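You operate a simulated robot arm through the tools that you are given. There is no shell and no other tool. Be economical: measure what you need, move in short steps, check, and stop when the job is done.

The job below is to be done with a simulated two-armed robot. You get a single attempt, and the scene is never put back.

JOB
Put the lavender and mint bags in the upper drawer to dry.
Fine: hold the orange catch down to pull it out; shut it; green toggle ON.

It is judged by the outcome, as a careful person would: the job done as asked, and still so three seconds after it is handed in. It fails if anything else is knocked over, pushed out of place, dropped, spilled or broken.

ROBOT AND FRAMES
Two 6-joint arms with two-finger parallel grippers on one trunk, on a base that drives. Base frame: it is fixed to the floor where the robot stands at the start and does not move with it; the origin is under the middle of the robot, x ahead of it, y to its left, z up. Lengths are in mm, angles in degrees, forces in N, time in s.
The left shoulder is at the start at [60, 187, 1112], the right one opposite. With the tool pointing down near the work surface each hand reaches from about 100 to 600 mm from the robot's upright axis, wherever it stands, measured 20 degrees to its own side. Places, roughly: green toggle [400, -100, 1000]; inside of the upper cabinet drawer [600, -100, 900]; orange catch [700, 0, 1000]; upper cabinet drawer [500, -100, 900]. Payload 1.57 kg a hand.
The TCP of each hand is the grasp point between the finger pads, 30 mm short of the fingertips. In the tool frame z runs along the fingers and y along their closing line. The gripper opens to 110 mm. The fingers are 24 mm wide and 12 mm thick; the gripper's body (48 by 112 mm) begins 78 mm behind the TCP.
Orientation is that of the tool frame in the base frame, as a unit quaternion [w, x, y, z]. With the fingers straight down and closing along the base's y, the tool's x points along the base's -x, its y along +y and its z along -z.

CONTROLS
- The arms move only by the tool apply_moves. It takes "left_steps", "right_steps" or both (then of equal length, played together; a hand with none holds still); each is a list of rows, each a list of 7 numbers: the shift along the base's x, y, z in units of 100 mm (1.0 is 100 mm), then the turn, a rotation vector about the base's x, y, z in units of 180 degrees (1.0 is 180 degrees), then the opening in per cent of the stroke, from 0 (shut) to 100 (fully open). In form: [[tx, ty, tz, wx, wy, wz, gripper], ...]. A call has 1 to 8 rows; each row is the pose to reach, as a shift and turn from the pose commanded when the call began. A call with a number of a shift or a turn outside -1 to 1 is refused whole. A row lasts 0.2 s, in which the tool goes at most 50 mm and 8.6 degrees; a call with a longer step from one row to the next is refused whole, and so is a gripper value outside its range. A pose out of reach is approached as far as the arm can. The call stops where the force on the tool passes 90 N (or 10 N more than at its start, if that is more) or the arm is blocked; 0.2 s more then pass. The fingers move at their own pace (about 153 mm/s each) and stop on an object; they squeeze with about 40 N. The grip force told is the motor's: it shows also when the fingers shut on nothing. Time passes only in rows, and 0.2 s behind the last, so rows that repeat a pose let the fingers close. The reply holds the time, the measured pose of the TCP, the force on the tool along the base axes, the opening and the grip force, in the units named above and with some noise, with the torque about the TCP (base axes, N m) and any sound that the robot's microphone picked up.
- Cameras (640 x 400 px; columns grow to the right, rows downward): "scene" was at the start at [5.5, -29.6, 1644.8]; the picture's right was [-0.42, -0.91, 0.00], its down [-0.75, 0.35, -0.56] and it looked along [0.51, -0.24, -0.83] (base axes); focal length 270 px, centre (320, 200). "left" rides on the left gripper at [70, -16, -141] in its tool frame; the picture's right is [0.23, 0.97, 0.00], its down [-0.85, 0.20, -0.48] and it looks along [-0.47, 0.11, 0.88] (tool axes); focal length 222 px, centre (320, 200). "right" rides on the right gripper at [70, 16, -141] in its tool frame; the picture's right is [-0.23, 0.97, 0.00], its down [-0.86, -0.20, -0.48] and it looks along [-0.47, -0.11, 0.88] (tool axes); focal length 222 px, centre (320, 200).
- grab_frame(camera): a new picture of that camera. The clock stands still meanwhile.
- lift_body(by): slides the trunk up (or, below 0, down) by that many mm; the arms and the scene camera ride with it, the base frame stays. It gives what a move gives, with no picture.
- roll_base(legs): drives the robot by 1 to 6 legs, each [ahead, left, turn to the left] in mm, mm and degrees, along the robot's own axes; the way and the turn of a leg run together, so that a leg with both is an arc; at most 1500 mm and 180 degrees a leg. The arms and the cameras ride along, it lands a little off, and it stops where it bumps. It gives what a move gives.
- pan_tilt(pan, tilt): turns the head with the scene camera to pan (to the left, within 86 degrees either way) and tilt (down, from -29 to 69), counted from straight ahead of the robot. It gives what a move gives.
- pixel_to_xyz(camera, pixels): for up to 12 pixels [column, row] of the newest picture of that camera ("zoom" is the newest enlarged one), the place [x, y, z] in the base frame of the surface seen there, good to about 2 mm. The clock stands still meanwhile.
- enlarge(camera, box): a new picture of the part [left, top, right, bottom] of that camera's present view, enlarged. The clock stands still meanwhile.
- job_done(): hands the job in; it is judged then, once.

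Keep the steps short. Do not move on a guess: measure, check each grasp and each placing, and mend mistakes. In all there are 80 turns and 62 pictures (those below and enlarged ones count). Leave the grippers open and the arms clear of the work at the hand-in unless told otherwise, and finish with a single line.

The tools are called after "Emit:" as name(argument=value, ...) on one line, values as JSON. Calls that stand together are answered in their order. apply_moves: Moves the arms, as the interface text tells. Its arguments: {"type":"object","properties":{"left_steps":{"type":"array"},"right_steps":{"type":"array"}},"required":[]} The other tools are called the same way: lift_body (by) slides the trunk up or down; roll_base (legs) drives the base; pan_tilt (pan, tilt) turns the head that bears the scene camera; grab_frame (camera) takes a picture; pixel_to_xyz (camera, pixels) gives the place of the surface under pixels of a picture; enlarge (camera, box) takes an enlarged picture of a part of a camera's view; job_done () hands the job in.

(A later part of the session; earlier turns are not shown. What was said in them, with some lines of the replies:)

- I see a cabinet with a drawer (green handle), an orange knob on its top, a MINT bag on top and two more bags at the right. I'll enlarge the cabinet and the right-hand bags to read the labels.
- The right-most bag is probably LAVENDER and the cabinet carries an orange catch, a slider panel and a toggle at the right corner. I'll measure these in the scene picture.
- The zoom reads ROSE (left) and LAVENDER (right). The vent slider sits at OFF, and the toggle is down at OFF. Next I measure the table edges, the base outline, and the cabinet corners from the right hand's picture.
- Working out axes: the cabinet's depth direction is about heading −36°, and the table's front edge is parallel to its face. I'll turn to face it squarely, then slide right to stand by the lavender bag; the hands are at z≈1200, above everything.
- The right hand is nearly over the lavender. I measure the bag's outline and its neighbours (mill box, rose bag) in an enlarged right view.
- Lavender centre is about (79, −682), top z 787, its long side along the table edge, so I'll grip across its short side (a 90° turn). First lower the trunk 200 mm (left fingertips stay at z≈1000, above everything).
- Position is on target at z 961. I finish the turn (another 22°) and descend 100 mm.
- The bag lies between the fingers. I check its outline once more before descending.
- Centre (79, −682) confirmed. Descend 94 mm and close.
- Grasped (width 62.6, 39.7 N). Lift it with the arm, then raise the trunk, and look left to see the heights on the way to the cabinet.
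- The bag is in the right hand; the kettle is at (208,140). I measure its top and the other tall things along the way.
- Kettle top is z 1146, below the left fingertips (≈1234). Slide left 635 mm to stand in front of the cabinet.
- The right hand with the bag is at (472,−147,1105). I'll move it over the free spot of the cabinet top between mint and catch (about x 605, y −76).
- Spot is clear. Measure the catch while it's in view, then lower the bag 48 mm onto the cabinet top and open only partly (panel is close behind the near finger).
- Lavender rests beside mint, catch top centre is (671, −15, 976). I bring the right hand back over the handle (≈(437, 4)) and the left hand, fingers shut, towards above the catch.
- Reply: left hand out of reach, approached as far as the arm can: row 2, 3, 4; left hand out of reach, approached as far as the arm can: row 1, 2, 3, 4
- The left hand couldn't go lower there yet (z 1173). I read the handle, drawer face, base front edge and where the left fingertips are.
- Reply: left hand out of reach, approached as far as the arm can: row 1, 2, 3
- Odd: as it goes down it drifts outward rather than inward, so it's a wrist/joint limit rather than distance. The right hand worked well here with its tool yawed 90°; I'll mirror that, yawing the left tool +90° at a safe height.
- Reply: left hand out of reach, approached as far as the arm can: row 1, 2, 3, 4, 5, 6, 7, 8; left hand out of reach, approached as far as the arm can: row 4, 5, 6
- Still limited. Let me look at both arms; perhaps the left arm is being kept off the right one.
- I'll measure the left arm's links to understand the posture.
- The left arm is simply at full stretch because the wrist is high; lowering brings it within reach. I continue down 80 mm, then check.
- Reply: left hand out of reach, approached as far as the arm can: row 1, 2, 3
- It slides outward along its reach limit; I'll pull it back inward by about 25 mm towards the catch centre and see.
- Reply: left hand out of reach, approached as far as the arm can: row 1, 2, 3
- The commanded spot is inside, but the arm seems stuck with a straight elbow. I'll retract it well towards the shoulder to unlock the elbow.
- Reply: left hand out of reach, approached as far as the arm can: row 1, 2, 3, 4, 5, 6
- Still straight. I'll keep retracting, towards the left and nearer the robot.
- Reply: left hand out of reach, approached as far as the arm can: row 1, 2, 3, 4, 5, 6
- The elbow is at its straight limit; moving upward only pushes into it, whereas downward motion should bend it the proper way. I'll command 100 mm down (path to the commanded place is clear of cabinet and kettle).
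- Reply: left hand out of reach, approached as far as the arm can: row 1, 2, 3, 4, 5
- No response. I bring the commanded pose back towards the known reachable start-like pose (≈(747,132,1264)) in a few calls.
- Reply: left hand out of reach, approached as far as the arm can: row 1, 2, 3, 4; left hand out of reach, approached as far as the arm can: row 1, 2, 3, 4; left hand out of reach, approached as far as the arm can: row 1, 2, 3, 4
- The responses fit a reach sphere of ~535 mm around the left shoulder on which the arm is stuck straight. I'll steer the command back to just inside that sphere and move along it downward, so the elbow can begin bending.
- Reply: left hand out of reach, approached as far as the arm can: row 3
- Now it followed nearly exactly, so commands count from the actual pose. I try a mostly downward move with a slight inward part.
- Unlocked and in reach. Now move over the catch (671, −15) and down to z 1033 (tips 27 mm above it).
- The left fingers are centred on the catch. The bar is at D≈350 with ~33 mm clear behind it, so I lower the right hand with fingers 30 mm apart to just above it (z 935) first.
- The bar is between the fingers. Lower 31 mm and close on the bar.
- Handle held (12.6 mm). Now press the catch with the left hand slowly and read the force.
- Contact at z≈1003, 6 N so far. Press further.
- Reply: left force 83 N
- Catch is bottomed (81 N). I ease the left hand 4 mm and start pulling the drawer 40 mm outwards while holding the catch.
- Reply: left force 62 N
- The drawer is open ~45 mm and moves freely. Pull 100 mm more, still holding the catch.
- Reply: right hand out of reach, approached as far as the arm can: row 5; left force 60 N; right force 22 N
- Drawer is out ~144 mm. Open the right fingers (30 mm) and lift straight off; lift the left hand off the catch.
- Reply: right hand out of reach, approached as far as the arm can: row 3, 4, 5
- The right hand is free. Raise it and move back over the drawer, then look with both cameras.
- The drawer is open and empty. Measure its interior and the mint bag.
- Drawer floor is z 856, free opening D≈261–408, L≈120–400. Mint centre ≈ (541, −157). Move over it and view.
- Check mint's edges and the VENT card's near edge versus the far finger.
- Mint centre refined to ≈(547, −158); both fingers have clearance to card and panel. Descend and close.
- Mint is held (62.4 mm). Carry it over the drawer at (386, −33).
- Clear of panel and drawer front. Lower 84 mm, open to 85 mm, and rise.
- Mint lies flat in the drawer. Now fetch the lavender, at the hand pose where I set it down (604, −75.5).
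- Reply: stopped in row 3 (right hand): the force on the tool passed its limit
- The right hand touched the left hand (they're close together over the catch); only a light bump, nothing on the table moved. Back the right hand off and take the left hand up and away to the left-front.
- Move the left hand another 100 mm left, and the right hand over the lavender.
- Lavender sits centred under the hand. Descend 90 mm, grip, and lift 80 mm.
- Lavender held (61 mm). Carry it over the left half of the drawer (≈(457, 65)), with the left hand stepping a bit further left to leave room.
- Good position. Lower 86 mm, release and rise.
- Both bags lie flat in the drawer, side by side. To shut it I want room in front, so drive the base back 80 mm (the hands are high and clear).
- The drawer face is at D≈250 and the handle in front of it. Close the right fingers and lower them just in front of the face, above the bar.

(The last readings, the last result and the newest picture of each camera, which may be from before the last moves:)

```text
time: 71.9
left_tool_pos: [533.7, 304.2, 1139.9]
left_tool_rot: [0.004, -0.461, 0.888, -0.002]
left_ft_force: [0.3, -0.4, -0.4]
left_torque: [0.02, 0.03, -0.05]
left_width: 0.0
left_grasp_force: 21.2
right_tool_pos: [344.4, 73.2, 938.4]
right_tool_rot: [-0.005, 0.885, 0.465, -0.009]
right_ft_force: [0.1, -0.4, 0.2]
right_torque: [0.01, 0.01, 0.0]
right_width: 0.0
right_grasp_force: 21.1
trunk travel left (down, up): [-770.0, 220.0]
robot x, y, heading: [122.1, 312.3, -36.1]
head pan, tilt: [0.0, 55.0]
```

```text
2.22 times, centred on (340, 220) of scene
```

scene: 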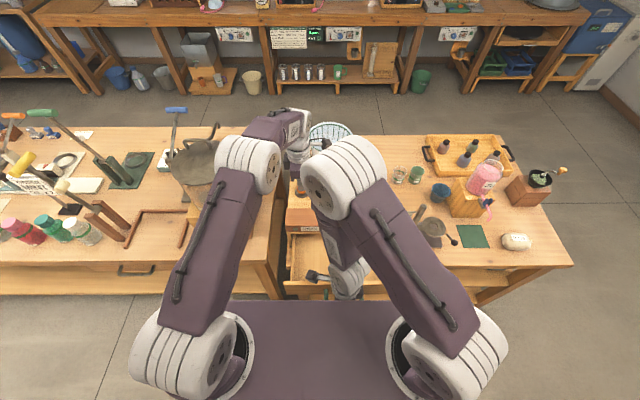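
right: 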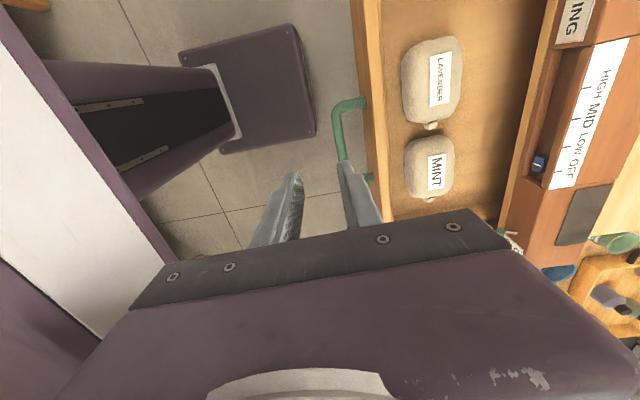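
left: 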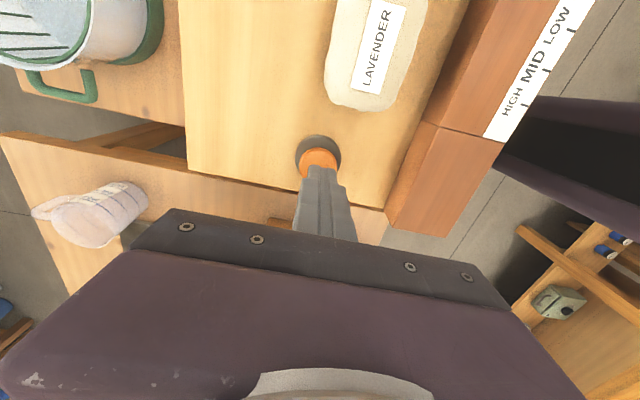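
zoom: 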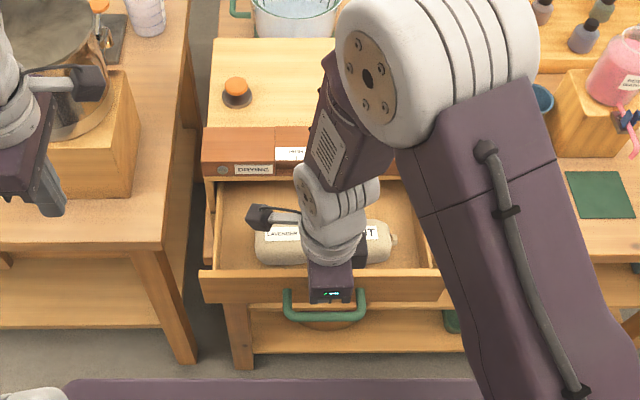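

In place. Push the drawer in by 95 mm gently.

Emit:
apply_moves(right_steps=[[0.1, -0.072, 0, 0, 0, 0, 0], [0.22, -0.158, 0, 0, 0, 0, 0], [0.34, -0.245, 0, 0, 0, 0, 0], [0.46, -0.332, 0, 0, 0, 0, 0], [0.58, -0.418, 0, 0, 0, 0, 0], [0.68, -0.49, 0, 0, 0, 0, 0], [0.77, -0.556, 0, 0, 0, 0, 0]])

Emit:
enlarge(camera="scene", box=[240, 130, 440, 310])

```text
time: 73.5
left_tool_pos: [533.8, 304.4, 1140.0]
left_tool_rot: [0.004, -0.461, 0.887, -0.002]
left_ft_force: [0.9, -0.9, -0.6]
left_torque: [-0.01, 0.02, 0.01]
left_width: 0.3
left_grasp_force: 21.1
right_tool_pos: [421.6, 17.9, 938.7]
right_tool_rot: [-0.005, 0.885, 0.465, -0.008]
right_ft_force: [-0.9, 1.0, 2.5]
right_torque: [0.02, 0.02, -0.03]
right_width: 0.0
right_grasp_force: 21.3
trunk travel left (down, up): [-770.0, 220.0]
robot x, y, heading: [124.2, 313.0, -36.3]
head pan, tilt: [0.0, 55.0]
```

```text
2.22 times, centred on (340, 220) of scene
```

zoom: 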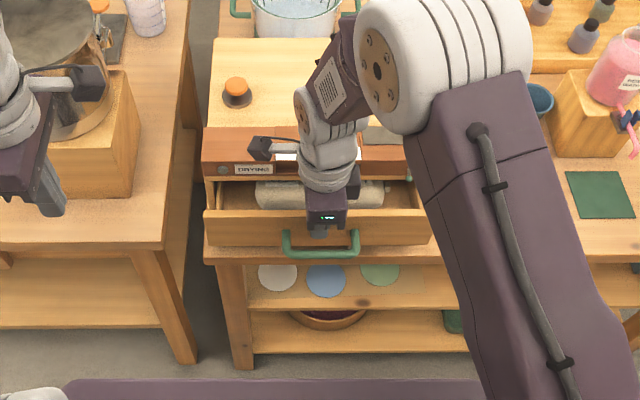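

It slides easily. Push the remaining ~48 mm until it latches.

Emit:
apply_moves(right_steps=[[0.12, -0.087, 0, 0, 0, 0, 0], [0.24, -0.174, 0, 0, 0, 0, 0], [0.32, -0.231, 0, 0, 0, 0, 0], [0.37, -0.267, 0, 0, 0, 0, 0], [0.4, -0.29, 0, 0, 0, 0, 0], [0.43, -0.31, 0, 0, 0, 0, 0]])

Emit:
enlarge(camera="scene", box=[260, 130, 420, 270])

```text
time: 74.9
left_tool_pos: [532.7, 305.9, 1139.8]
left_tool_rot: [0.004, -0.461, 0.887, -0.003]
left_ft_force: [-0.3, -0.1, -0.2]
left_torque: [0.0, 0.01, -0.01]
left_width: 0.1
left_grasp_force: 21.6
right_tool_pos: [461.5, -11.6, 937.9]
right_tool_rot: [-0.007, 0.885, 0.465, -0.01]
right_ft_force: [-11.5, 11.0, -3.1]
right_torque: [0.06, 0.03, -0.18]
right_width: 0.1
right_grasp_force: 21.1
trunk travel left (down, up): [-770.0, 220.0]
robot x, y, heading: [123.6, 312.7, -36.2]
head pan, tilt: [0.0, 55.0]
```

```text
2.86 times, centred on (340, 200) of scene
```

zoom: 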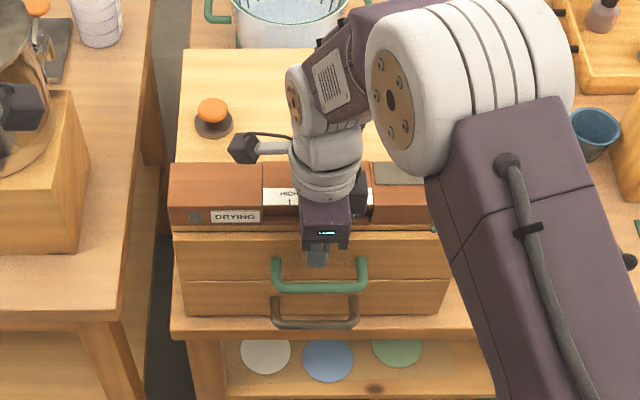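

It looks shut, with ~16 N. Press a little more to make sure it seats and latches.

Emit:
apply_moves(right_steps=[[0.03, -0.022, 0, 0, 0, 0, 0], [0.06, -0.044, 0, 0, 0, 0, 0], [0.09, -0.066, 0, 0, 0, 0, 0], [0.09, -0.066, 0, 0, 0, 0, 0]])

```text
time: 75.9
left_tool_pos: [528.5, 309.1, 1143.4]
left_tool_rot: [0.005, -0.461, 0.887, -0.006]
left_ft_force: [0.0, -0.1, -0.3]
left_torque: [-0.01, 0.05, -0.02]
left_width: 0.0
left_grasp_force: 21.0
right_tool_pos: [460.9, -10.7, 938.4]
right_tool_rot: [-0.011, 0.886, 0.464, -0.016]
right_ft_force: [-36.3, 36.3, -15.3]
right_torque: [0.35, 0.17, -0.47]
right_width: 0.0
right_grasp_force: 21.3
trunk travel left (down, up): [-770.0, 220.0]
robot x, y, heading: [118.2, 310.1, -36.2]
head pan, tilt: [0.0, 55.0]
```

Hard stop reached, drawer is shut. Back off 35 mm and rise, then start turning the hand back (closing line along the cabinet's width) for the toggle.

Emit:
apply_moves(right_steps=[[-0.15, 0.11, 0, 0, 0, 0, 0], [-0.3, 0.22, 0, 0, 0, 0, 0], [-0.4, 0.29, 0.2, 0, 0, 0, 0], [-0.4, 0.29, 0.6, 0, 0, 0.047, 0], [-0.4, 0.29, 0.9, 0, 0, 0.094, 0], [-0.4, 0.29, 0.95, 0, 0, 0.141, 0], [-0.4, 0.29, 0.95, 0, 0, 0.188, 0], [-0.4, 0.29, 0.95, 0, 0, 0.235, 0]])

Emit:
apply_moves(right_steps=[[-0.05, -0.15, 0, 0, 0, 0.047, 0], [-0.1, -0.35, 0, 0, 0, 0.094, 0], [-0.2, -0.55, 0, 0, 0, 0.141, 0], [-0.3, -0.75, 0, 0, 0, 0.188, 0], [-0.4, -0.95, 0, 0, 0, 0.235, 0], [-0.5, -1.0, 0, 0, 0, 0.265, 0]])

Emit:
grab_frame(camera="right")

Emit:
enlarge(camera="scene", box=[260, 150, 420, 270])

```text
time: 77.7
left_tool_pos: [533.7, 304.2, 1140.9]
left_tool_rot: [0.004, -0.461, 0.887, -0.002]
left_ft_force: [0.0, 0.3, 0.6]
left_torque: [-0.04, 0.01, 0.0]
left_width: 0.0
left_grasp_force: 21.0
right_tool_pos: [433.5, 9.2, 1034.3]
right_tool_rot: [0.0, 0.657, 0.754, -0.009]
right_ft_force: [0.1, 0.4, 0.1]
right_torque: [0.0, 0.01, 0.02]
right_width: 0.0
right_grasp_force: 21.5
trunk travel left (down, up): [-770.0, 220.0]
robot x, y, heading: [120.4, 309.4, -36.2]
head pan, tilt: [0.0, 55.0]
```

```text
time: 79.1
left_tool_pos: [533.5, 303.3, 1142.1]
left_tool_rot: [0.004, -0.461, 0.887, -0.002]
left_ft_force: [0.0, -0.1, 0.6]
left_torque: [0.02, 0.01, -0.02]
left_width: 0.0
left_grasp_force: 21.3
right_tool_pos: [382.5, -91.1, 1032.2]
right_tool_rot: [0.003, 0.296, 0.955, -0.008]
right_ft_force: [-0.1, -0.6, -0.8]
right_torque: [-0.02, -0.02, 0.0]
right_width: 0.0
right_grasp_force: 21.4
trunk travel left (down, up): [-770.0, 220.0]
robot x, y, heading: [122.3, 311.4, -36.2]
head pan, tilt: [0.0, 55.0]
```

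```text
12 pictures are left
```

right: 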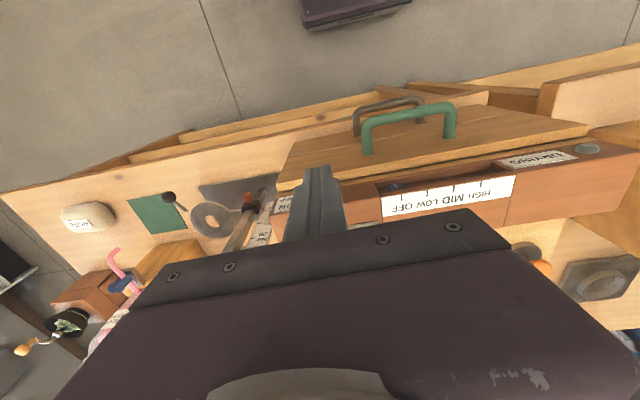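

```text
3.33 times, centred on (340, 210) of scene
```

zoom: 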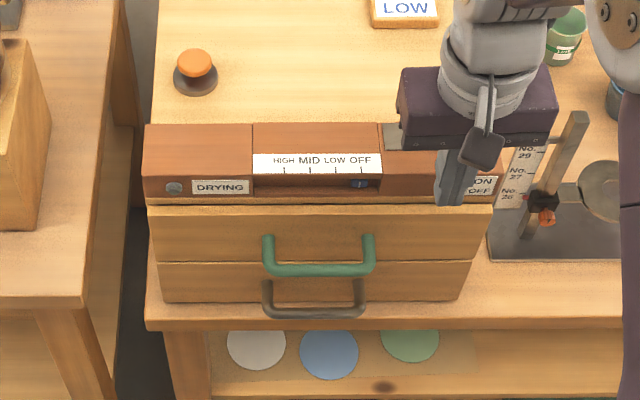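

The hand hides the toggle. Shift it 100 mm to the right and zoom on the toggle to measure it.

Emit:
apply_moves(right_steps=[[-0.2, -0.28, 0, 0, 0, 0, 0], [-0.4, -0.55, 0, 0, 0, 0, 0], [-0.58, -0.81, 0, 0, 0, 0, 0], [-0.58, -0.81, 0, 0, 0, 0, 0]])

Emit:
enlarge(camera="scene", box=[360, 190, 424, 230])

```text
time: 80.1
left_tool_pos: [534.2, 304.4, 1140.3]
left_tool_rot: [0.004, -0.461, 0.887, -0.002]
left_ft_force: [-0.3, 0.8, 0.6]
left_torque: [0.0, 0.02, 0.01]
left_width: 0.0
left_grasp_force: 21.4
right_tool_pos: [325.2, -172.2, 1033.7]
right_tool_rot: [0.002, 0.297, 0.955, -0.008]
right_ft_force: [0.3, 0.1, 0.2]
right_torque: [0.03, 0.01, -0.03]
right_width: 0.0
right_grasp_force: 21.4
trunk travel left (down, up): [-770.0, 220.0]
robot x, y, heading: [116.8, 311.9, -36.1]
head pan, tilt: [0.0, 55.0]
```

```text
10.00 times, centred on (392, 210) of scene
```

zoom: 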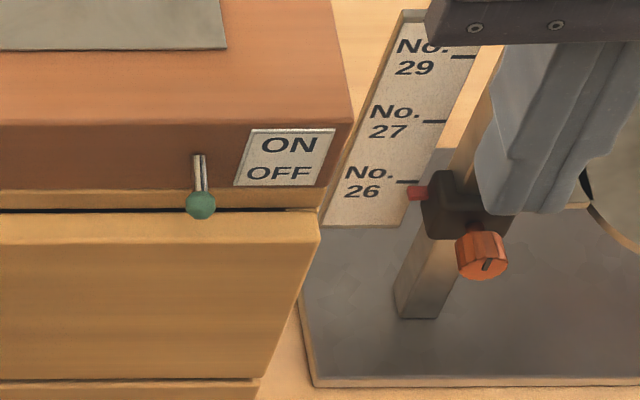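

Emit:
pixel_to_xyz(camera="zoom", pixels=[[199, 158], [200, 175], [201, 205], [195, 202], [207, 203], [230, 150], [220, 200], [220, 225], [220, 245], [150, 160], [285, 145], [90, 235]])

```text
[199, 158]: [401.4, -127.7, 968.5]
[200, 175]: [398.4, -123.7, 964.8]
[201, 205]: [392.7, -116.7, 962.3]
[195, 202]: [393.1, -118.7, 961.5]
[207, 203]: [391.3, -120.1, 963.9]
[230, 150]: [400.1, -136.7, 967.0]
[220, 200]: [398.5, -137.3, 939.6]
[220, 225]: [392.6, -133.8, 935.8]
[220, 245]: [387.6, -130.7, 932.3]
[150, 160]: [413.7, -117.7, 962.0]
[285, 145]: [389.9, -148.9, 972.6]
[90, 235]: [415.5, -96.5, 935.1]
```

The toggle's ball is at about (392, −118.5, 958), sticking out ~15 mm, above the drawer's top edge (z 936). I'll straddle it with the fingers from above (tips staying at z≥945), grip it and lift it. First move above it with fingers 36 mm open.

Emit:
apply_moves(right_steps=[[0.25, 0.2, 0, 0, 0, 0, 33], [0.5, 0.4, 0, 0, 0, 0, 33], [0.665, 0.53, 0, 0, 0, 0, 33], [0.665, 0.53, -0.2, 0, 0, 0, 33], [0.665, 0.53, -0.3, 0, 0, 0, 33]])

Emit:
enlarge(camera="right", box=[260, 110, 400, 210])

```text
time: 81.3
left_tool_pos: [534.1, 304.7, 1140.6]
left_tool_rot: [0.005, -0.461, 0.887, -0.002]
left_ft_force: [0.3, -0.2, 0.9]
left_torque: [-0.01, 0.02, -0.02]
left_width: 0.0
left_grasp_force: 21.2
right_tool_pos: [392.1, -119.0, 1002.4]
right_tool_rot: [0.001, 0.297, 0.955, -0.009]
right_ft_force: [-0.7, 0.9, -0.1]
right_torque: [-0.02, 0.0, 0.0]
right_width: 36.3
right_grasp_force: 0.1
trunk travel left (down, up): [-770.0, 220.0]
robot x, y, heading: [119.0, 317.9, -36.0]
head pan, tilt: [0.0, 55.0]
```

```text
4.00 times, centred on (330, 160) of right
```

zoom: 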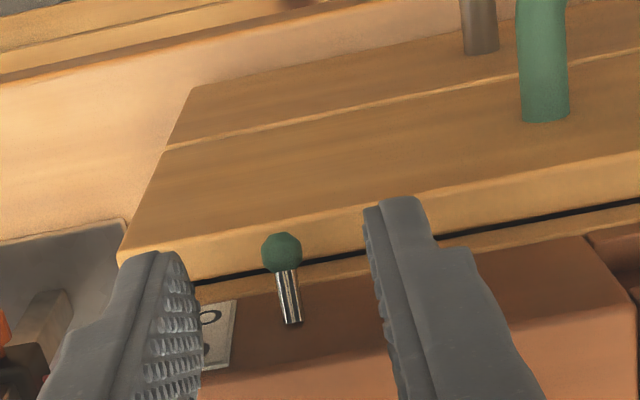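

The ball is between the fingers. Measure it from here for a second reading.

Emit:
pixel_to_xyz(camera="zoom", pixels=[[281, 250], [270, 252], [292, 252], [288, 300], [292, 320], [150, 260], [400, 210], [281, 238]])

```text
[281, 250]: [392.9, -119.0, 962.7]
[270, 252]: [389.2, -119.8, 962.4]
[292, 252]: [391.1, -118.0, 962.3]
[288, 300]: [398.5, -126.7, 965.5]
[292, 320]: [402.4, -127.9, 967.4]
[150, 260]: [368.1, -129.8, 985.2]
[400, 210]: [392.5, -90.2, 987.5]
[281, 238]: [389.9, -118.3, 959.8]
```

Ball confirmed at (391, −118.5). Descend 27 mm (tips at z≈945) and close on it.

Emit:
apply_moves(right_steps=[[-0.01, 0, -0.15, 0, 0, 0, 33], [-0.01, 0, -0.26, 0, 0, 0, 33], [-0.01, 0, -0.26, 0, 0, 0, 5], [-0.01, 0, -0.26, 0, 0, 0, 5], [-0.01, 0, -0.26, 0, 0, 0, 5]])

```text
time: 82.5
left_tool_pos: [534.3, 304.8, 1138.8]
left_tool_rot: [0.004, -0.461, 0.888, -0.002]
left_ft_force: [1.1, 0.3, 0.0]
left_torque: [-0.01, -0.02, -0.01]
left_width: 0.1
left_grasp_force: 21.5
right_tool_pos: [390.3, -118.6, 976.6]
right_tool_rot: [0.002, 0.298, 0.955, -0.01]
right_ft_force: [1.6, 2.8, -4.8]
right_torque: [0.1, 0.05, 0.02]
right_width: 8.8
right_grasp_force: 27.7
trunk travel left (down, up): [-770.0, 220.0]
robot x, y, heading: [122.5, 314.1, -36.2]
head pan, tilt: [0.0, 55.0]
```

Ball gripped (8.8 mm). Lift slowly about 24 mm following a small arc.

Emit:
apply_moves(right_steps=[[-0.02, 0.01, 0.06, 0, 0, 0, 5], [-0.03, 0.02, 0.12, 0, 0, 0, 5], [-0.02, 0.01, 0.18, 0, 0, 0, 5], [0, 0, 0.24, 0, 0, 0, 5], [0, 0, 0.24, 0, 0, 0, 5]])

```text
time: 83.7
left_tool_pos: [535.2, 303.2, 1140.3]
left_tool_rot: [0.005, -0.461, 0.887, -0.002]
left_ft_force: [0.6, 0.8, 0.3]
left_torque: [0.0, 0.01, -0.03]
left_width: 0.0
left_grasp_force: 21.5
right_tool_pos: [390.6, -119.9, 1002.1]
right_tool_rot: [0.003, 0.298, 0.955, -0.01]
right_ft_force: [-0.3, 0.4, -1.1]
right_torque: [-0.04, -0.01, 0.01]
right_width: 5.6
right_grasp_force: 0.1
trunk travel left (down, up): [-770.0, 220.0]
robot x, y, heading: [121.8, 312.1, -36.2]
head pan, tilt: [0.0, 55.0]
```

The fingers came off the ball. Open slightly, rise, and see which way the toggle stands.

Emit:
apply_moves(right_steps=[[0, 0, 0, 0, 0, 0, 33], [-0.05, 0.03, 0.2, 0, 0, 0, 33]])

Emit:
enlarge(camera="right", box=[240, 90, 440, 220])

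Emit:
pixel_to_xyz(camera="zoom", pixels=[[255, 220], [245, 240], [255, 250], [250, 260]])

```text
time: 84.3
left_tool_pos: [534.7, 305.4, 1140.1]
left_tool_rot: [0.004, -0.461, 0.888, -0.003]
left_ft_force: [-0.6, 0.3, -0.2]
left_torque: [-0.03, 0.03, 0.0]
left_width: 0.2
left_grasp_force: 21.0
right_tool_pos: [383.7, -115.2, 1021.4]
right_tool_rot: [0.002, 0.297, 0.955, -0.009]
right_ft_force: [-0.4, 0.4, 0.1]
right_torque: [0.02, -0.01, 0.02]
right_width: 36.4
right_grasp_force: 0.1
trunk travel left (down, up): [-770.0, 220.0]
robot x, y, heading: [120.4, 313.4, -36.1]
head pan, tilt: [0.0, 55.0]
```

```text
3.08 times, centred on (340, 155) of right
```

zoom: 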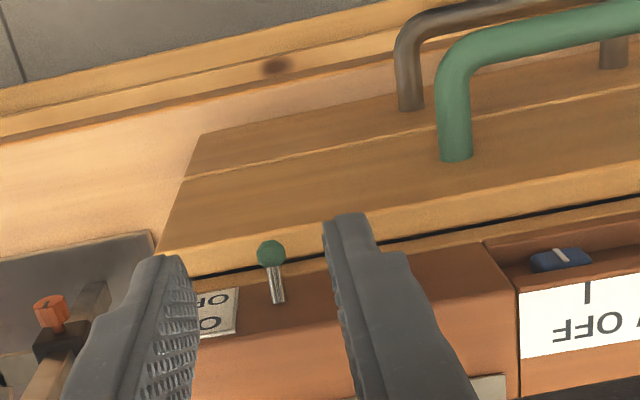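

```text
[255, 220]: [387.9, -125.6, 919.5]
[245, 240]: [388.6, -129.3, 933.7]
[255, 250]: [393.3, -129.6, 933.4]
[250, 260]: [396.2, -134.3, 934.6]
```

Emit:
pixel_to_xyz(camera="zoom", pixels=[[271, 253], [265, 255], [277, 255], [271, 244], [276, 285], [278, 300]])

```text
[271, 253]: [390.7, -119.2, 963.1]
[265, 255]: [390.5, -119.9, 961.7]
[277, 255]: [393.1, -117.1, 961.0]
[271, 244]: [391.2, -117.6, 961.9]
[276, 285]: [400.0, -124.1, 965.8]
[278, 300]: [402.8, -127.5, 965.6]
```

Still OFF: the ball slipped out. Better to push it up from beneath: I'll back off, shut the fingers and tilt the hand 60° so the fingertips point forward.

Emit:
apply_moves(right_steps=[[-0.25, 0.18, 0, -0.024, -0.034, 0, 0], [-0.486, 0.352, 0, -0.048, -0.068, 0, 0], [-0.486, 0.352, 0, -0.073, -0.101, 0, 0], [-0.486, 0.352, 0, -0.097, -0.135, 0, 0], [-0.486, 0.352, 0, -0.122, -0.169, 0, 0], [-0.486, 0.352, 0, -0.146, -0.202, 0, 0], [-0.486, 0.352, 0, -0.17, -0.236, 0, 0], [-0.486, 0.352, 0, -0.195, -0.27, 0, 0]])

```text
time: 86.1
left_tool_pos: [533.8, 304.8, 1141.4]
left_tool_rot: [0.004, -0.461, 0.887, -0.004]
left_ft_force: [-0.4, -0.7, -0.1]
left_torque: [-0.03, -0.02, 0.02]
left_width: 0.0
left_grasp_force: 21.7
right_tool_pos: [401.6, -128.3, 1093.9]
right_tool_rot: [0.459, 0.264, 0.833, -0.161]
right_ft_force: [0.2, -0.6, -0.7]
right_torque: [0.02, -0.02, -0.01]
right_width: 0.0
right_grasp_force: 21.4
right hand out of reach, approached as far as the arm can: row 5, 6, 7, 8
trunk travel left (down, up): [-770.0, 220.0]
robot x, y, heading: [121.3, 309.9, -36.1]
head pan, tilt: [0.0, 55.0]
```

The tilted pose is too close to the shoulder. Raising the trunk 200 mm gives the folded arm room; then I bring the hand back down in front of the cabinet face.

Emit:
lift_body(by=200)

Emit:
apply_moves(right_steps=[[-0.15, 0.11, -0.2, 0, 0, 0, 0], [-0.3, 0.22, -0.5, 0, 0, 0, 0], [-0.45, 0.34, -0.8, 0, 0, 0, 0], [-0.6, 0.456, -1.0, 0, 0, 0, 0]])

Emit:
apply_moves(right_steps=[[0, 0, -0.4, 0, 0, 0, 0], [0, 0, -0.8, 0, 0, 0, 0], [0, 0, -1.0, 0, 0, 0, 0]])

```text
time: 88.2
left_tool_pos: [534.6, 304.0, 1340.8]
left_tool_rot: [0.004, -0.461, 0.887, -0.001]
left_ft_force: [-1.1, 0.7, -0.1]
left_torque: [-0.02, 0.02, 0.03]
left_width: 0.0
left_grasp_force: 21.3
right_tool_pos: [401.2, -128.9, 1294.1]
right_tool_rot: [0.458, 0.264, 0.833, -0.161]
right_ft_force: [0.0, 0.5, -0.2]
right_torque: [0.01, 0.02, 0.01]
right_width: 0.0
right_grasp_force: 22.0
trunk travel left (down, up): [-970.0, 20.0]
robot x, y, heading: [121.9, 311.7, -36.3]
head pan, tilt: [0.0, 55.0]
```

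```text
time: 89.2
left_tool_pos: [534.8, 304.4, 1340.5]
left_tool_rot: [0.003, -0.461, 0.888, -0.001]
left_ft_force: [0.1, -0.1, 0.8]
left_torque: [0.01, 0.01, -0.03]
left_width: 0.1
left_grasp_force: 21.4
right_tool_pos: [400.8, -128.6, 1295.0]
right_tool_rot: [0.457, 0.265, 0.834, -0.161]
right_ft_force: [-1.4, -0.5, -0.1]
right_torque: [-0.02, 0.01, 0.01]
right_width: 0.1
right_grasp_force: 21.2
right hand out of reach, approached as far as the arm can: row 1, 2, 3, 4
trunk travel left (down, up): [-970.0, 20.0]
robot x, y, heading: [119.3, 308.6, -36.3]
head pan, tilt: [0.0, 55.0]
```

```text
time: 90.0
left_tool_pos: [534.0, 304.1, 1341.0]
left_tool_rot: [0.004, -0.461, 0.888, -0.002]
left_ft_force: [-0.3, -1.0, -0.6]
left_torque: [0.05, 0.03, -0.01]
left_width: 0.0
left_grasp_force: 21.2
right_tool_pos: [439.6, -156.0, 1236.6]
right_tool_rot: [0.451, 0.265, 0.838, -0.158]
right_ft_force: [0.2, -0.1, -0.2]
right_torque: [0.01, 0.02, 0.02]
right_width: 0.1
right_grasp_force: 21.6
right hand out of reach, approached as far as the arm can: row 1, 2, 3
trunk travel left (down, up): [-970.0, 20.0]
robot x, y, heading: [121.9, 311.2, -36.1]
head pan, tilt: [0.0, 55.0]
```

It's on the inner fold limit; going outward and down should free it. Move outward 40 mm and down (still well above the cabinet).

Emit:
apply_moves(right_steps=[[0.2, -0.145, 0, 0, 0, 0, 0], [0.32, -0.23, -0.3, 0, 0, 0, 0], [0.32, -0.23, -0.65, 0, 0, 0, 0], [0.32, -0.23, -1.0, 0, 0, 0, 0]])

Emit:
apply_moves(right_steps=[[-0.1, 0.072, -0.35, 0, 0, 0, 0], [-0.2, 0.145, -0.7, 0, 0, 0, 0], [-0.4, 0.29, -0.9, 0, 0, 0, 0], [-0.65, 0.47, -0.9, 0, 0, 0, 0]])

```text
time: 91.0
left_tool_pos: [535.2, 304.2, 1338.8]
left_tool_rot: [0.004, -0.461, 0.887, -0.002]
left_ft_force: [-0.2, 0.2, -0.8]
left_torque: [-0.01, 0.0, 0.01]
left_width: 0.0
left_grasp_force: 21.5
right_tool_pos: [486.0, -186.3, 1142.8]
right_tool_rot: [0.456, 0.264, 0.835, -0.159]
right_ft_force: [0.1, -0.6, 0.3]
right_torque: [-0.01, 0.02, 0.02]
right_width: 0.0
right_grasp_force: 21.8
right hand out of reach, approached as far as the arm can: row 3, 4
trunk travel left (down, up): [-970.0, 20.0]
robot x, y, heading: [119.4, 310.9, -36.3]
head pan, tilt: [0.0, 55.0]
```

```text
time: 92.0
left_tool_pos: [534.9, 304.4, 1339.2]
left_tool_rot: [0.004, -0.461, 0.887, -0.002]
left_ft_force: [0.3, 0.5, 0.3]
left_torque: [-0.02, 0.0, -0.02]
left_width: 0.0
left_grasp_force: 21.4
right_tool_pos: [493.8, -192.9, 1057.9]
right_tool_rot: [0.454, 0.265, 0.835, -0.16]
right_ft_force: [-0.1, 0.7, 0.0]
right_torque: [0.02, 0.01, 0.0]
right_width: 0.1
right_grasp_force: 21.5
right hand out of reach, approached as far as the arm can: row 1, 2, 3, 4
trunk travel left (down, up): [-970.0, 20.0]
robot x, y, heading: [123.1, 311.9, -36.0]
head pan, tilt: [0.0, 55.0]
```

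The wrist limit, not distance, is holding it: it needs the shoulder lower relative to the hand. I retrace the hand up along its path, then back the base 100 mm so the hand hangs in front of the cabinet.

Emit:
apply_moves(right_steps=[[-0.02, 0.02, 0.4, 0, 0, 0, 0], [-0.08, 0.07, 0.85, 0, 0, 0, 0]])

Emit:
apply_moves(right_steps=[[-0.2, 0.13, 0.35, 0, 0, 0, 0], [-0.4, 0.26, 0.7, 0, 0, 0, 0], [-0.46, 0.3, 0.94, 0, 0, 0, 0]])

Emit:
apply_moves(right_steps=[[-0.2, 0.14, 0.3, 0, 0, 0, 0], [-0.39, 0.27, 0.58, 0, 0, 0, 0], [-0.39, 0.27, 0.58, 0, 0, 0, 0]])

Emit:
roll_base(legs=[[-110, 0, 0]])

```text
time: 92.6
left_tool_pos: [534.0, 306.2, 1340.8]
left_tool_rot: [0.003, -0.461, 0.887, -0.004]
left_ft_force: [-0.5, 1.2, -0.4]
left_torque: [0.0, 0.02, -0.02]
left_width: 0.1
left_grasp_force: 21.5
right_tool_pos: [483.8, -186.4, 1143.8]
right_tool_rot: [0.456, 0.265, 0.834, -0.161]
right_ft_force: [-0.1, 0.6, -0.5]
right_torque: [0.02, -0.04, -0.04]
right_width: 0.1
right_grasp_force: 21.3
trunk travel left (down, up): [-970.0, 20.0]
robot x, y, heading: [121.8, 312.7, -36.1]
head pan, tilt: [0.0, 55.0]
```

```text
time: 93.4
left_tool_pos: [533.6, 304.9, 1339.9]
left_tool_rot: [0.005, -0.461, 0.887, -0.002]
left_ft_force: [-0.1, 1.0, 0.2]
left_torque: [-0.05, 0.0, -0.03]
left_width: 0.1
left_grasp_force: 21.1
right_tool_pos: [441.5, -157.6, 1241.8]
right_tool_rot: [0.455, 0.264, 0.835, -0.159]
right_ft_force: [-0.1, -0.6, -0.4]
right_torque: [-0.03, -0.04, 0.03]
right_width: 0.1
right_grasp_force: 21.4
right hand out of reach, approached as far as the arm can: row 1, 2, 3
trunk travel left (down, up): [-970.0, 20.0]
robot x, y, heading: [125.6, 311.9, -36.1]
head pan, tilt: [0.0, 55.0]
```

```text
time: 94.2
left_tool_pos: [535.6, 303.8, 1340.5]
left_tool_rot: [0.004, -0.46, 0.888, -0.001]
left_ft_force: [0.0, -0.4, 0.3]
left_torque: [0.02, 0.02, -0.02]
left_width: 0.0
left_grasp_force: 21.4
right_tool_pos: [402.5, -130.1, 1297.4]
right_tool_rot: [0.458, 0.264, 0.834, -0.161]
right_ft_force: [0.1, 0.0, -0.3]
right_torque: [0.0, -0.01, -0.02]
right_width: 0.2
right_grasp_force: 21.8
trunk travel left (down, up): [-970.0, 20.0]
robot x, y, heading: [122.8, 313.0, -36.1]
head pan, tilt: [0.0, 55.0]
```

```text
time: 95.4
left_tool_pos: [452.4, 365.1, 1338.8]
left_tool_rot: [0.003, -0.462, 0.887, 0.0]
left_ft_force: [-0.2, -0.9, 0.6]
left_torque: [0.04, 0.04, 0.0]
left_width: 0.0
left_grasp_force: 21.1
right_tool_pos: [321.2, -69.8, 1296.4]
right_tool_rot: [0.456, 0.262, 0.835, -0.159]
right_ft_force: [0.4, -0.6, 0.6]
right_torque: [0.02, 0.0, -0.02]
right_width: 0.1
right_grasp_force: 21.6
trunk travel left (down, up): [-970.0, 20.0]
robot x, y, heading: [35.3, 378.7, -35.9]
head pan, tilt: [0.0, 55.0]
```

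Now the tilted hand hangs ~55 mm in front of the cabinet face, aligned with the toggle (L≈132). Lower the trunk 345 mm.

Emit:
lift_body(by=-347)

Emit:
grab_frame(camera="scene")

```text
time: 98.8
left_tool_pos: [446.8, 368.5, 993.3]
left_tool_rot: [0.004, -0.463, 0.886, -0.002]
left_ft_force: [-0.2, -0.1, 0.3]
left_torque: [0.04, -0.03, 0.04]
left_width: 0.2
left_grasp_force: 21.0
right_tool_pos: [316.1, -67.9, 951.7]
right_tool_rot: [0.458, 0.262, 0.834, -0.16]
right_ft_force: [-0.2, 0.7, 0.1]
right_torque: [0.02, 0.01, -0.01]
right_width: 0.2
right_grasp_force: 21.1
trunk travel left (down, up): [-623.0, 367.0]
robot x, y, heading: [35.6, 374.9, -36.2]
head pan, tilt: [0.0, 55.0]
```

```text
7 pictures are left
```

scene: 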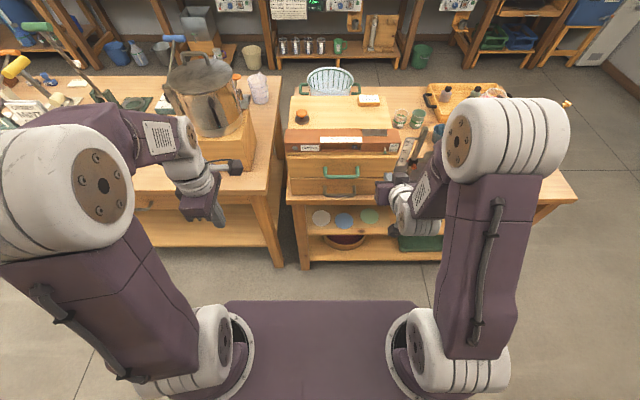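

Hand is tilted 58°, at D 296, L 130. Advance 50 mm and check fingertips versus ball from the hand camera.

Emit:
apply_moves(right_steps=[[0.14, -0.09, -0.04, 0, 0, 0, 0], [0.28, -0.18, -0.04, 0, 0, 0, 0], [0.42, -0.27, -0.04, 0, 0, 0, 0], [0.42, -0.27, -0.04, 0, 0, 0, 0]])

Emit:
enlarge(camera="right", box=[250, 80, 410, 200])

```text
time: 99.8
left_tool_pos: [447.2, 368.7, 993.7]
left_tool_rot: [0.004, -0.462, 0.887, -0.002]
left_ft_force: [-0.7, 0.0, 1.1]
left_torque: [-0.01, -0.04, 0.01]
left_width: 0.0
left_grasp_force: 21.4
right_tool_pos: [359.3, -92.5, 947.1]
right_tool_rot: [0.458, 0.263, 0.834, -0.161]
right_ft_force: [0.6, 0.1, -0.2]
right_torque: [0.01, -0.03, 0.0]
right_width: 0.0
right_grasp_force: 21.1
trunk travel left (down, up): [-623.0, 367.0]
robot x, y, heading: [36.6, 374.0, -36.0]
head pan, tilt: [0.0, 55.0]
```

```text
3.33 times, centred on (330, 140) of right
```

zoom: 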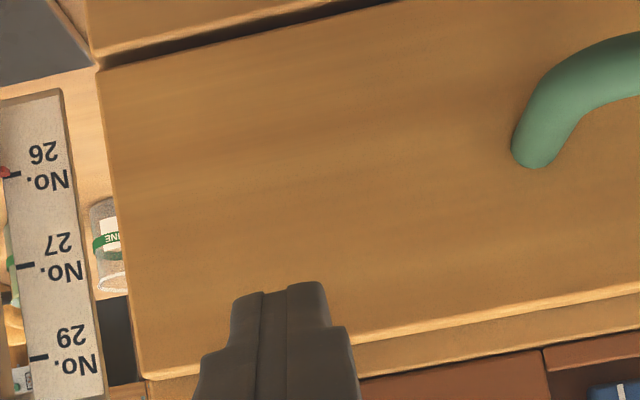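

The fingertips are right under/in front of the toggle. Advance the last 11 mm (staying just ahead of the drawer face), then lift 34 mm to flip the toggle.

Emit:
apply_moves(right_steps=[[0.04, -0.05, 0, 0, 0, 0, 0], [0.075, -0.08, 0, 0, 0, 0, 0], [0.075, -0.08, 0.06, 0, 0, 0, 0], [0.075, -0.08, 0.13, 0, 0, 0, 0], [0.075, -0.08, 0.2, 0, 0, 0, 0], [0.075, -0.08, 0.27, 0, 0, 0, 0], [0.075, -0.08, 0.34, 0, 0, 0, 0]])

```text
time: 101.4
left_tool_pos: [445.9, 367.7, 993.2]
left_tool_rot: [0.004, -0.461, 0.887, -0.002]
left_ft_force: [0.5, -0.7, -0.1]
left_torque: [-0.02, -0.01, -0.01]
left_width: 0.0
left_grasp_force: 21.2
right_tool_pos: [363.0, -101.2, 979.0]
right_tool_rot: [0.455, 0.264, 0.836, -0.16]
right_ft_force: [-8.9, 6.6, -12.1]
right_torque: [0.24, 0.37, 0.02]
right_width: 0.1
right_grasp_force: 21.5
trunk travel left (down, up): [-623.0, 367.0]
robot x, y, heading: [35.9, 377.1, -36.1]
head pan, tilt: [0.0, 55.0]
heard: click
```

A click was heard. Ease off and withdraw straight back, then look at the toggle and lamp.

Emit:
apply_moves(right_steps=[[-0.04, 0.03, -0.03, 0, 0, 0, 0], [-0.25, 0.18, -0.03, 0, 0, 0, 0], [-0.5, 0.36, -0.03, 0, 0, 0, 0], [-0.75, 0.54, -0.03, 0, 0, 0, 20], [-0.95, 0.7, -0.03, 0, 0, 0, 60]])

Emit:
enlarge(camera="scene", box=[270, 80, 430, 210])

```text
time: 102.6
left_tool_pos: [446.8, 367.7, 993.7]
left_tool_rot: [0.004, -0.463, 0.887, -0.001]
left_ft_force: [0.7, 0.3, 0.2]
left_torque: [0.0, 0.01, -0.01]
left_width: 0.0
left_grasp_force: 20.6
right_tool_pos: [315.0, -65.7, 976.3]
right_tool_rot: [0.459, 0.262, 0.834, -0.16]
right_ft_force: [0.4, 0.0, 0.3]
right_torque: [0.02, 0.01, 0.01]
right_width: 66.1
right_grasp_force: 0.1
right hand out of reach, approached as far as the arm can: row 4, 5
trunk travel left (down, up): [-623.0, 367.0]
robot x, y, heading: [34.9, 376.1, -35.9]
head pan, tilt: [0.0, 55.0]
```

```text
3.08 times, centred on (350, 145) of scene
```

zoom: 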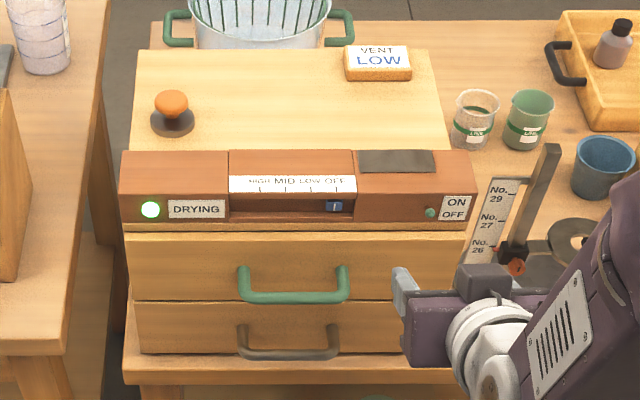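

The DRYING lamp is lit green and the toggle is up at ON, the drawer is shut. Open both grippers and back the robot off a little.

Emit:
roll_base(legs=[[-80, 0, 0]])

Emit:
apply_moves(left_steps=[[0, 0, 0, 0, 0, 0, 100], [0, 0, 0, 0, 0, 0, 100], [0, 0, 0, 0, 0, 0, 100]], right_steps=[[0, 0, 0, 0, 0, 0, 100], [0, 0, 0, 0, 0, 0, 100], [0, 0, 0, 0, 0, 0, 100]])

Emit:
grab_frame(camera="scene")

```text
time: 103.7
left_tool_pos: [381.3, 416.6, 994.4]
left_tool_rot: [0.004, -0.462, 0.887, -0.003]
left_ft_force: [-0.4, 0.9, 0.3]
left_torque: [0.02, 0.02, 0.02]
left_width: 0.0
left_grasp_force: 21.0
right_tool_pos: [251.0, -18.7, 977.0]
right_tool_rot: [0.459, 0.263, 0.833, -0.16]
right_ft_force: [-0.1, -0.3, 0.3]
right_torque: [-0.02, 0.01, -0.01]
right_width: 66.0
right_grasp_force: 0.2
trunk travel left (down, up): [-623.0, 367.0]
robot x, y, heading: [-29.7, 425.2, -36.2]
head pan, tilt: [0.0, 55.0]
```

```text
time: 104.5
left_tool_pos: [383.8, 415.1, 994.7]
left_tool_rot: [0.004, -0.462, 0.887, -0.001]
left_ft_force: [-0.5, -0.4, 0.1]
left_torque: [-0.02, -0.04, -0.01]
left_width: 109.9
left_grasp_force: 0.2
right_tool_pos: [250.4, -19.9, 976.4]
right_tool_rot: [0.458, 0.263, 0.834, -0.16]
right_ft_force: [0.0, 0.1, -0.6]
right_torque: [0.01, 0.03, 0.04]
right_width: 110.0
right_grasp_force: 0.1
trunk travel left (down, up): [-623.0, 367.0]
robot x, y, heading: [-28.9, 422.4, -36.0]
head pan, tilt: [0.0, 55.0]
```

```text
4 pictures are left
```

scene: 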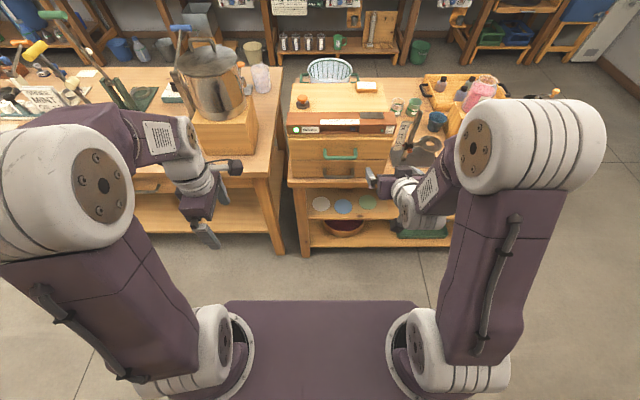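

Everything is upright and in place. A sheet on the left table mentions MINT; I'll read it before handing in.

Emit:
enlarge(camera="scene", box=[0, 70, 90, 130])

Emit:
enlarge(camera="scene", box=[280, 70, 400, 180])

```text
6.67 times, centred on (45, 100) of scene
```

zoom: 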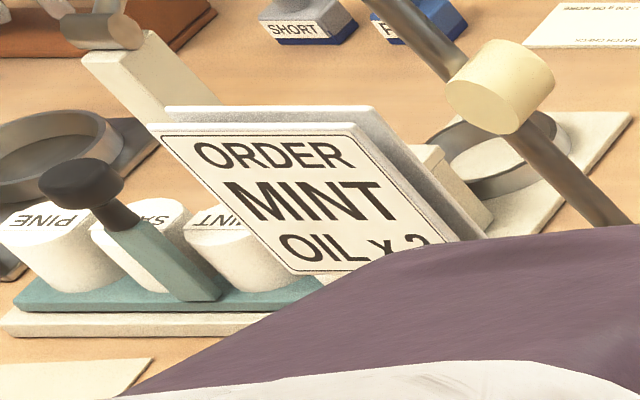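

```text
3.64 times, centred on (340, 125) of scene
```

zoom: 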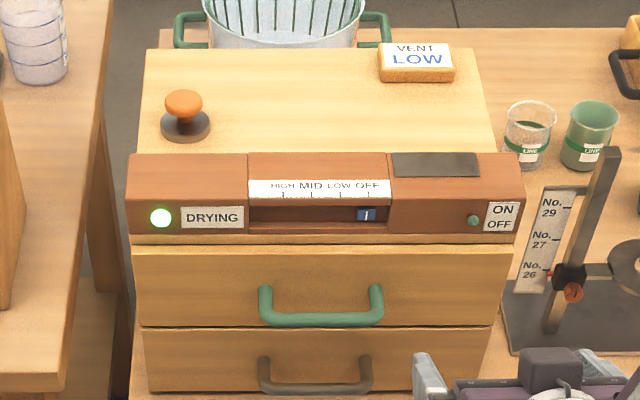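

That sheet is a separate oil order and the vent slider was not part of the job, so I leave both alone. The drawer is shut, the toggle is ON, the lamp is lit and the arms are clear, so I hand in.

Emit:
job_done()

```text
The job is handed in.
```

The lavender and mint bags are in the upper drawer, which is shut with the green toggle ON and the DRYING lamp lit; I left the vent slider at OFF, though a card on the cabinet reads "VENT LOW", because the job didn't mention it.
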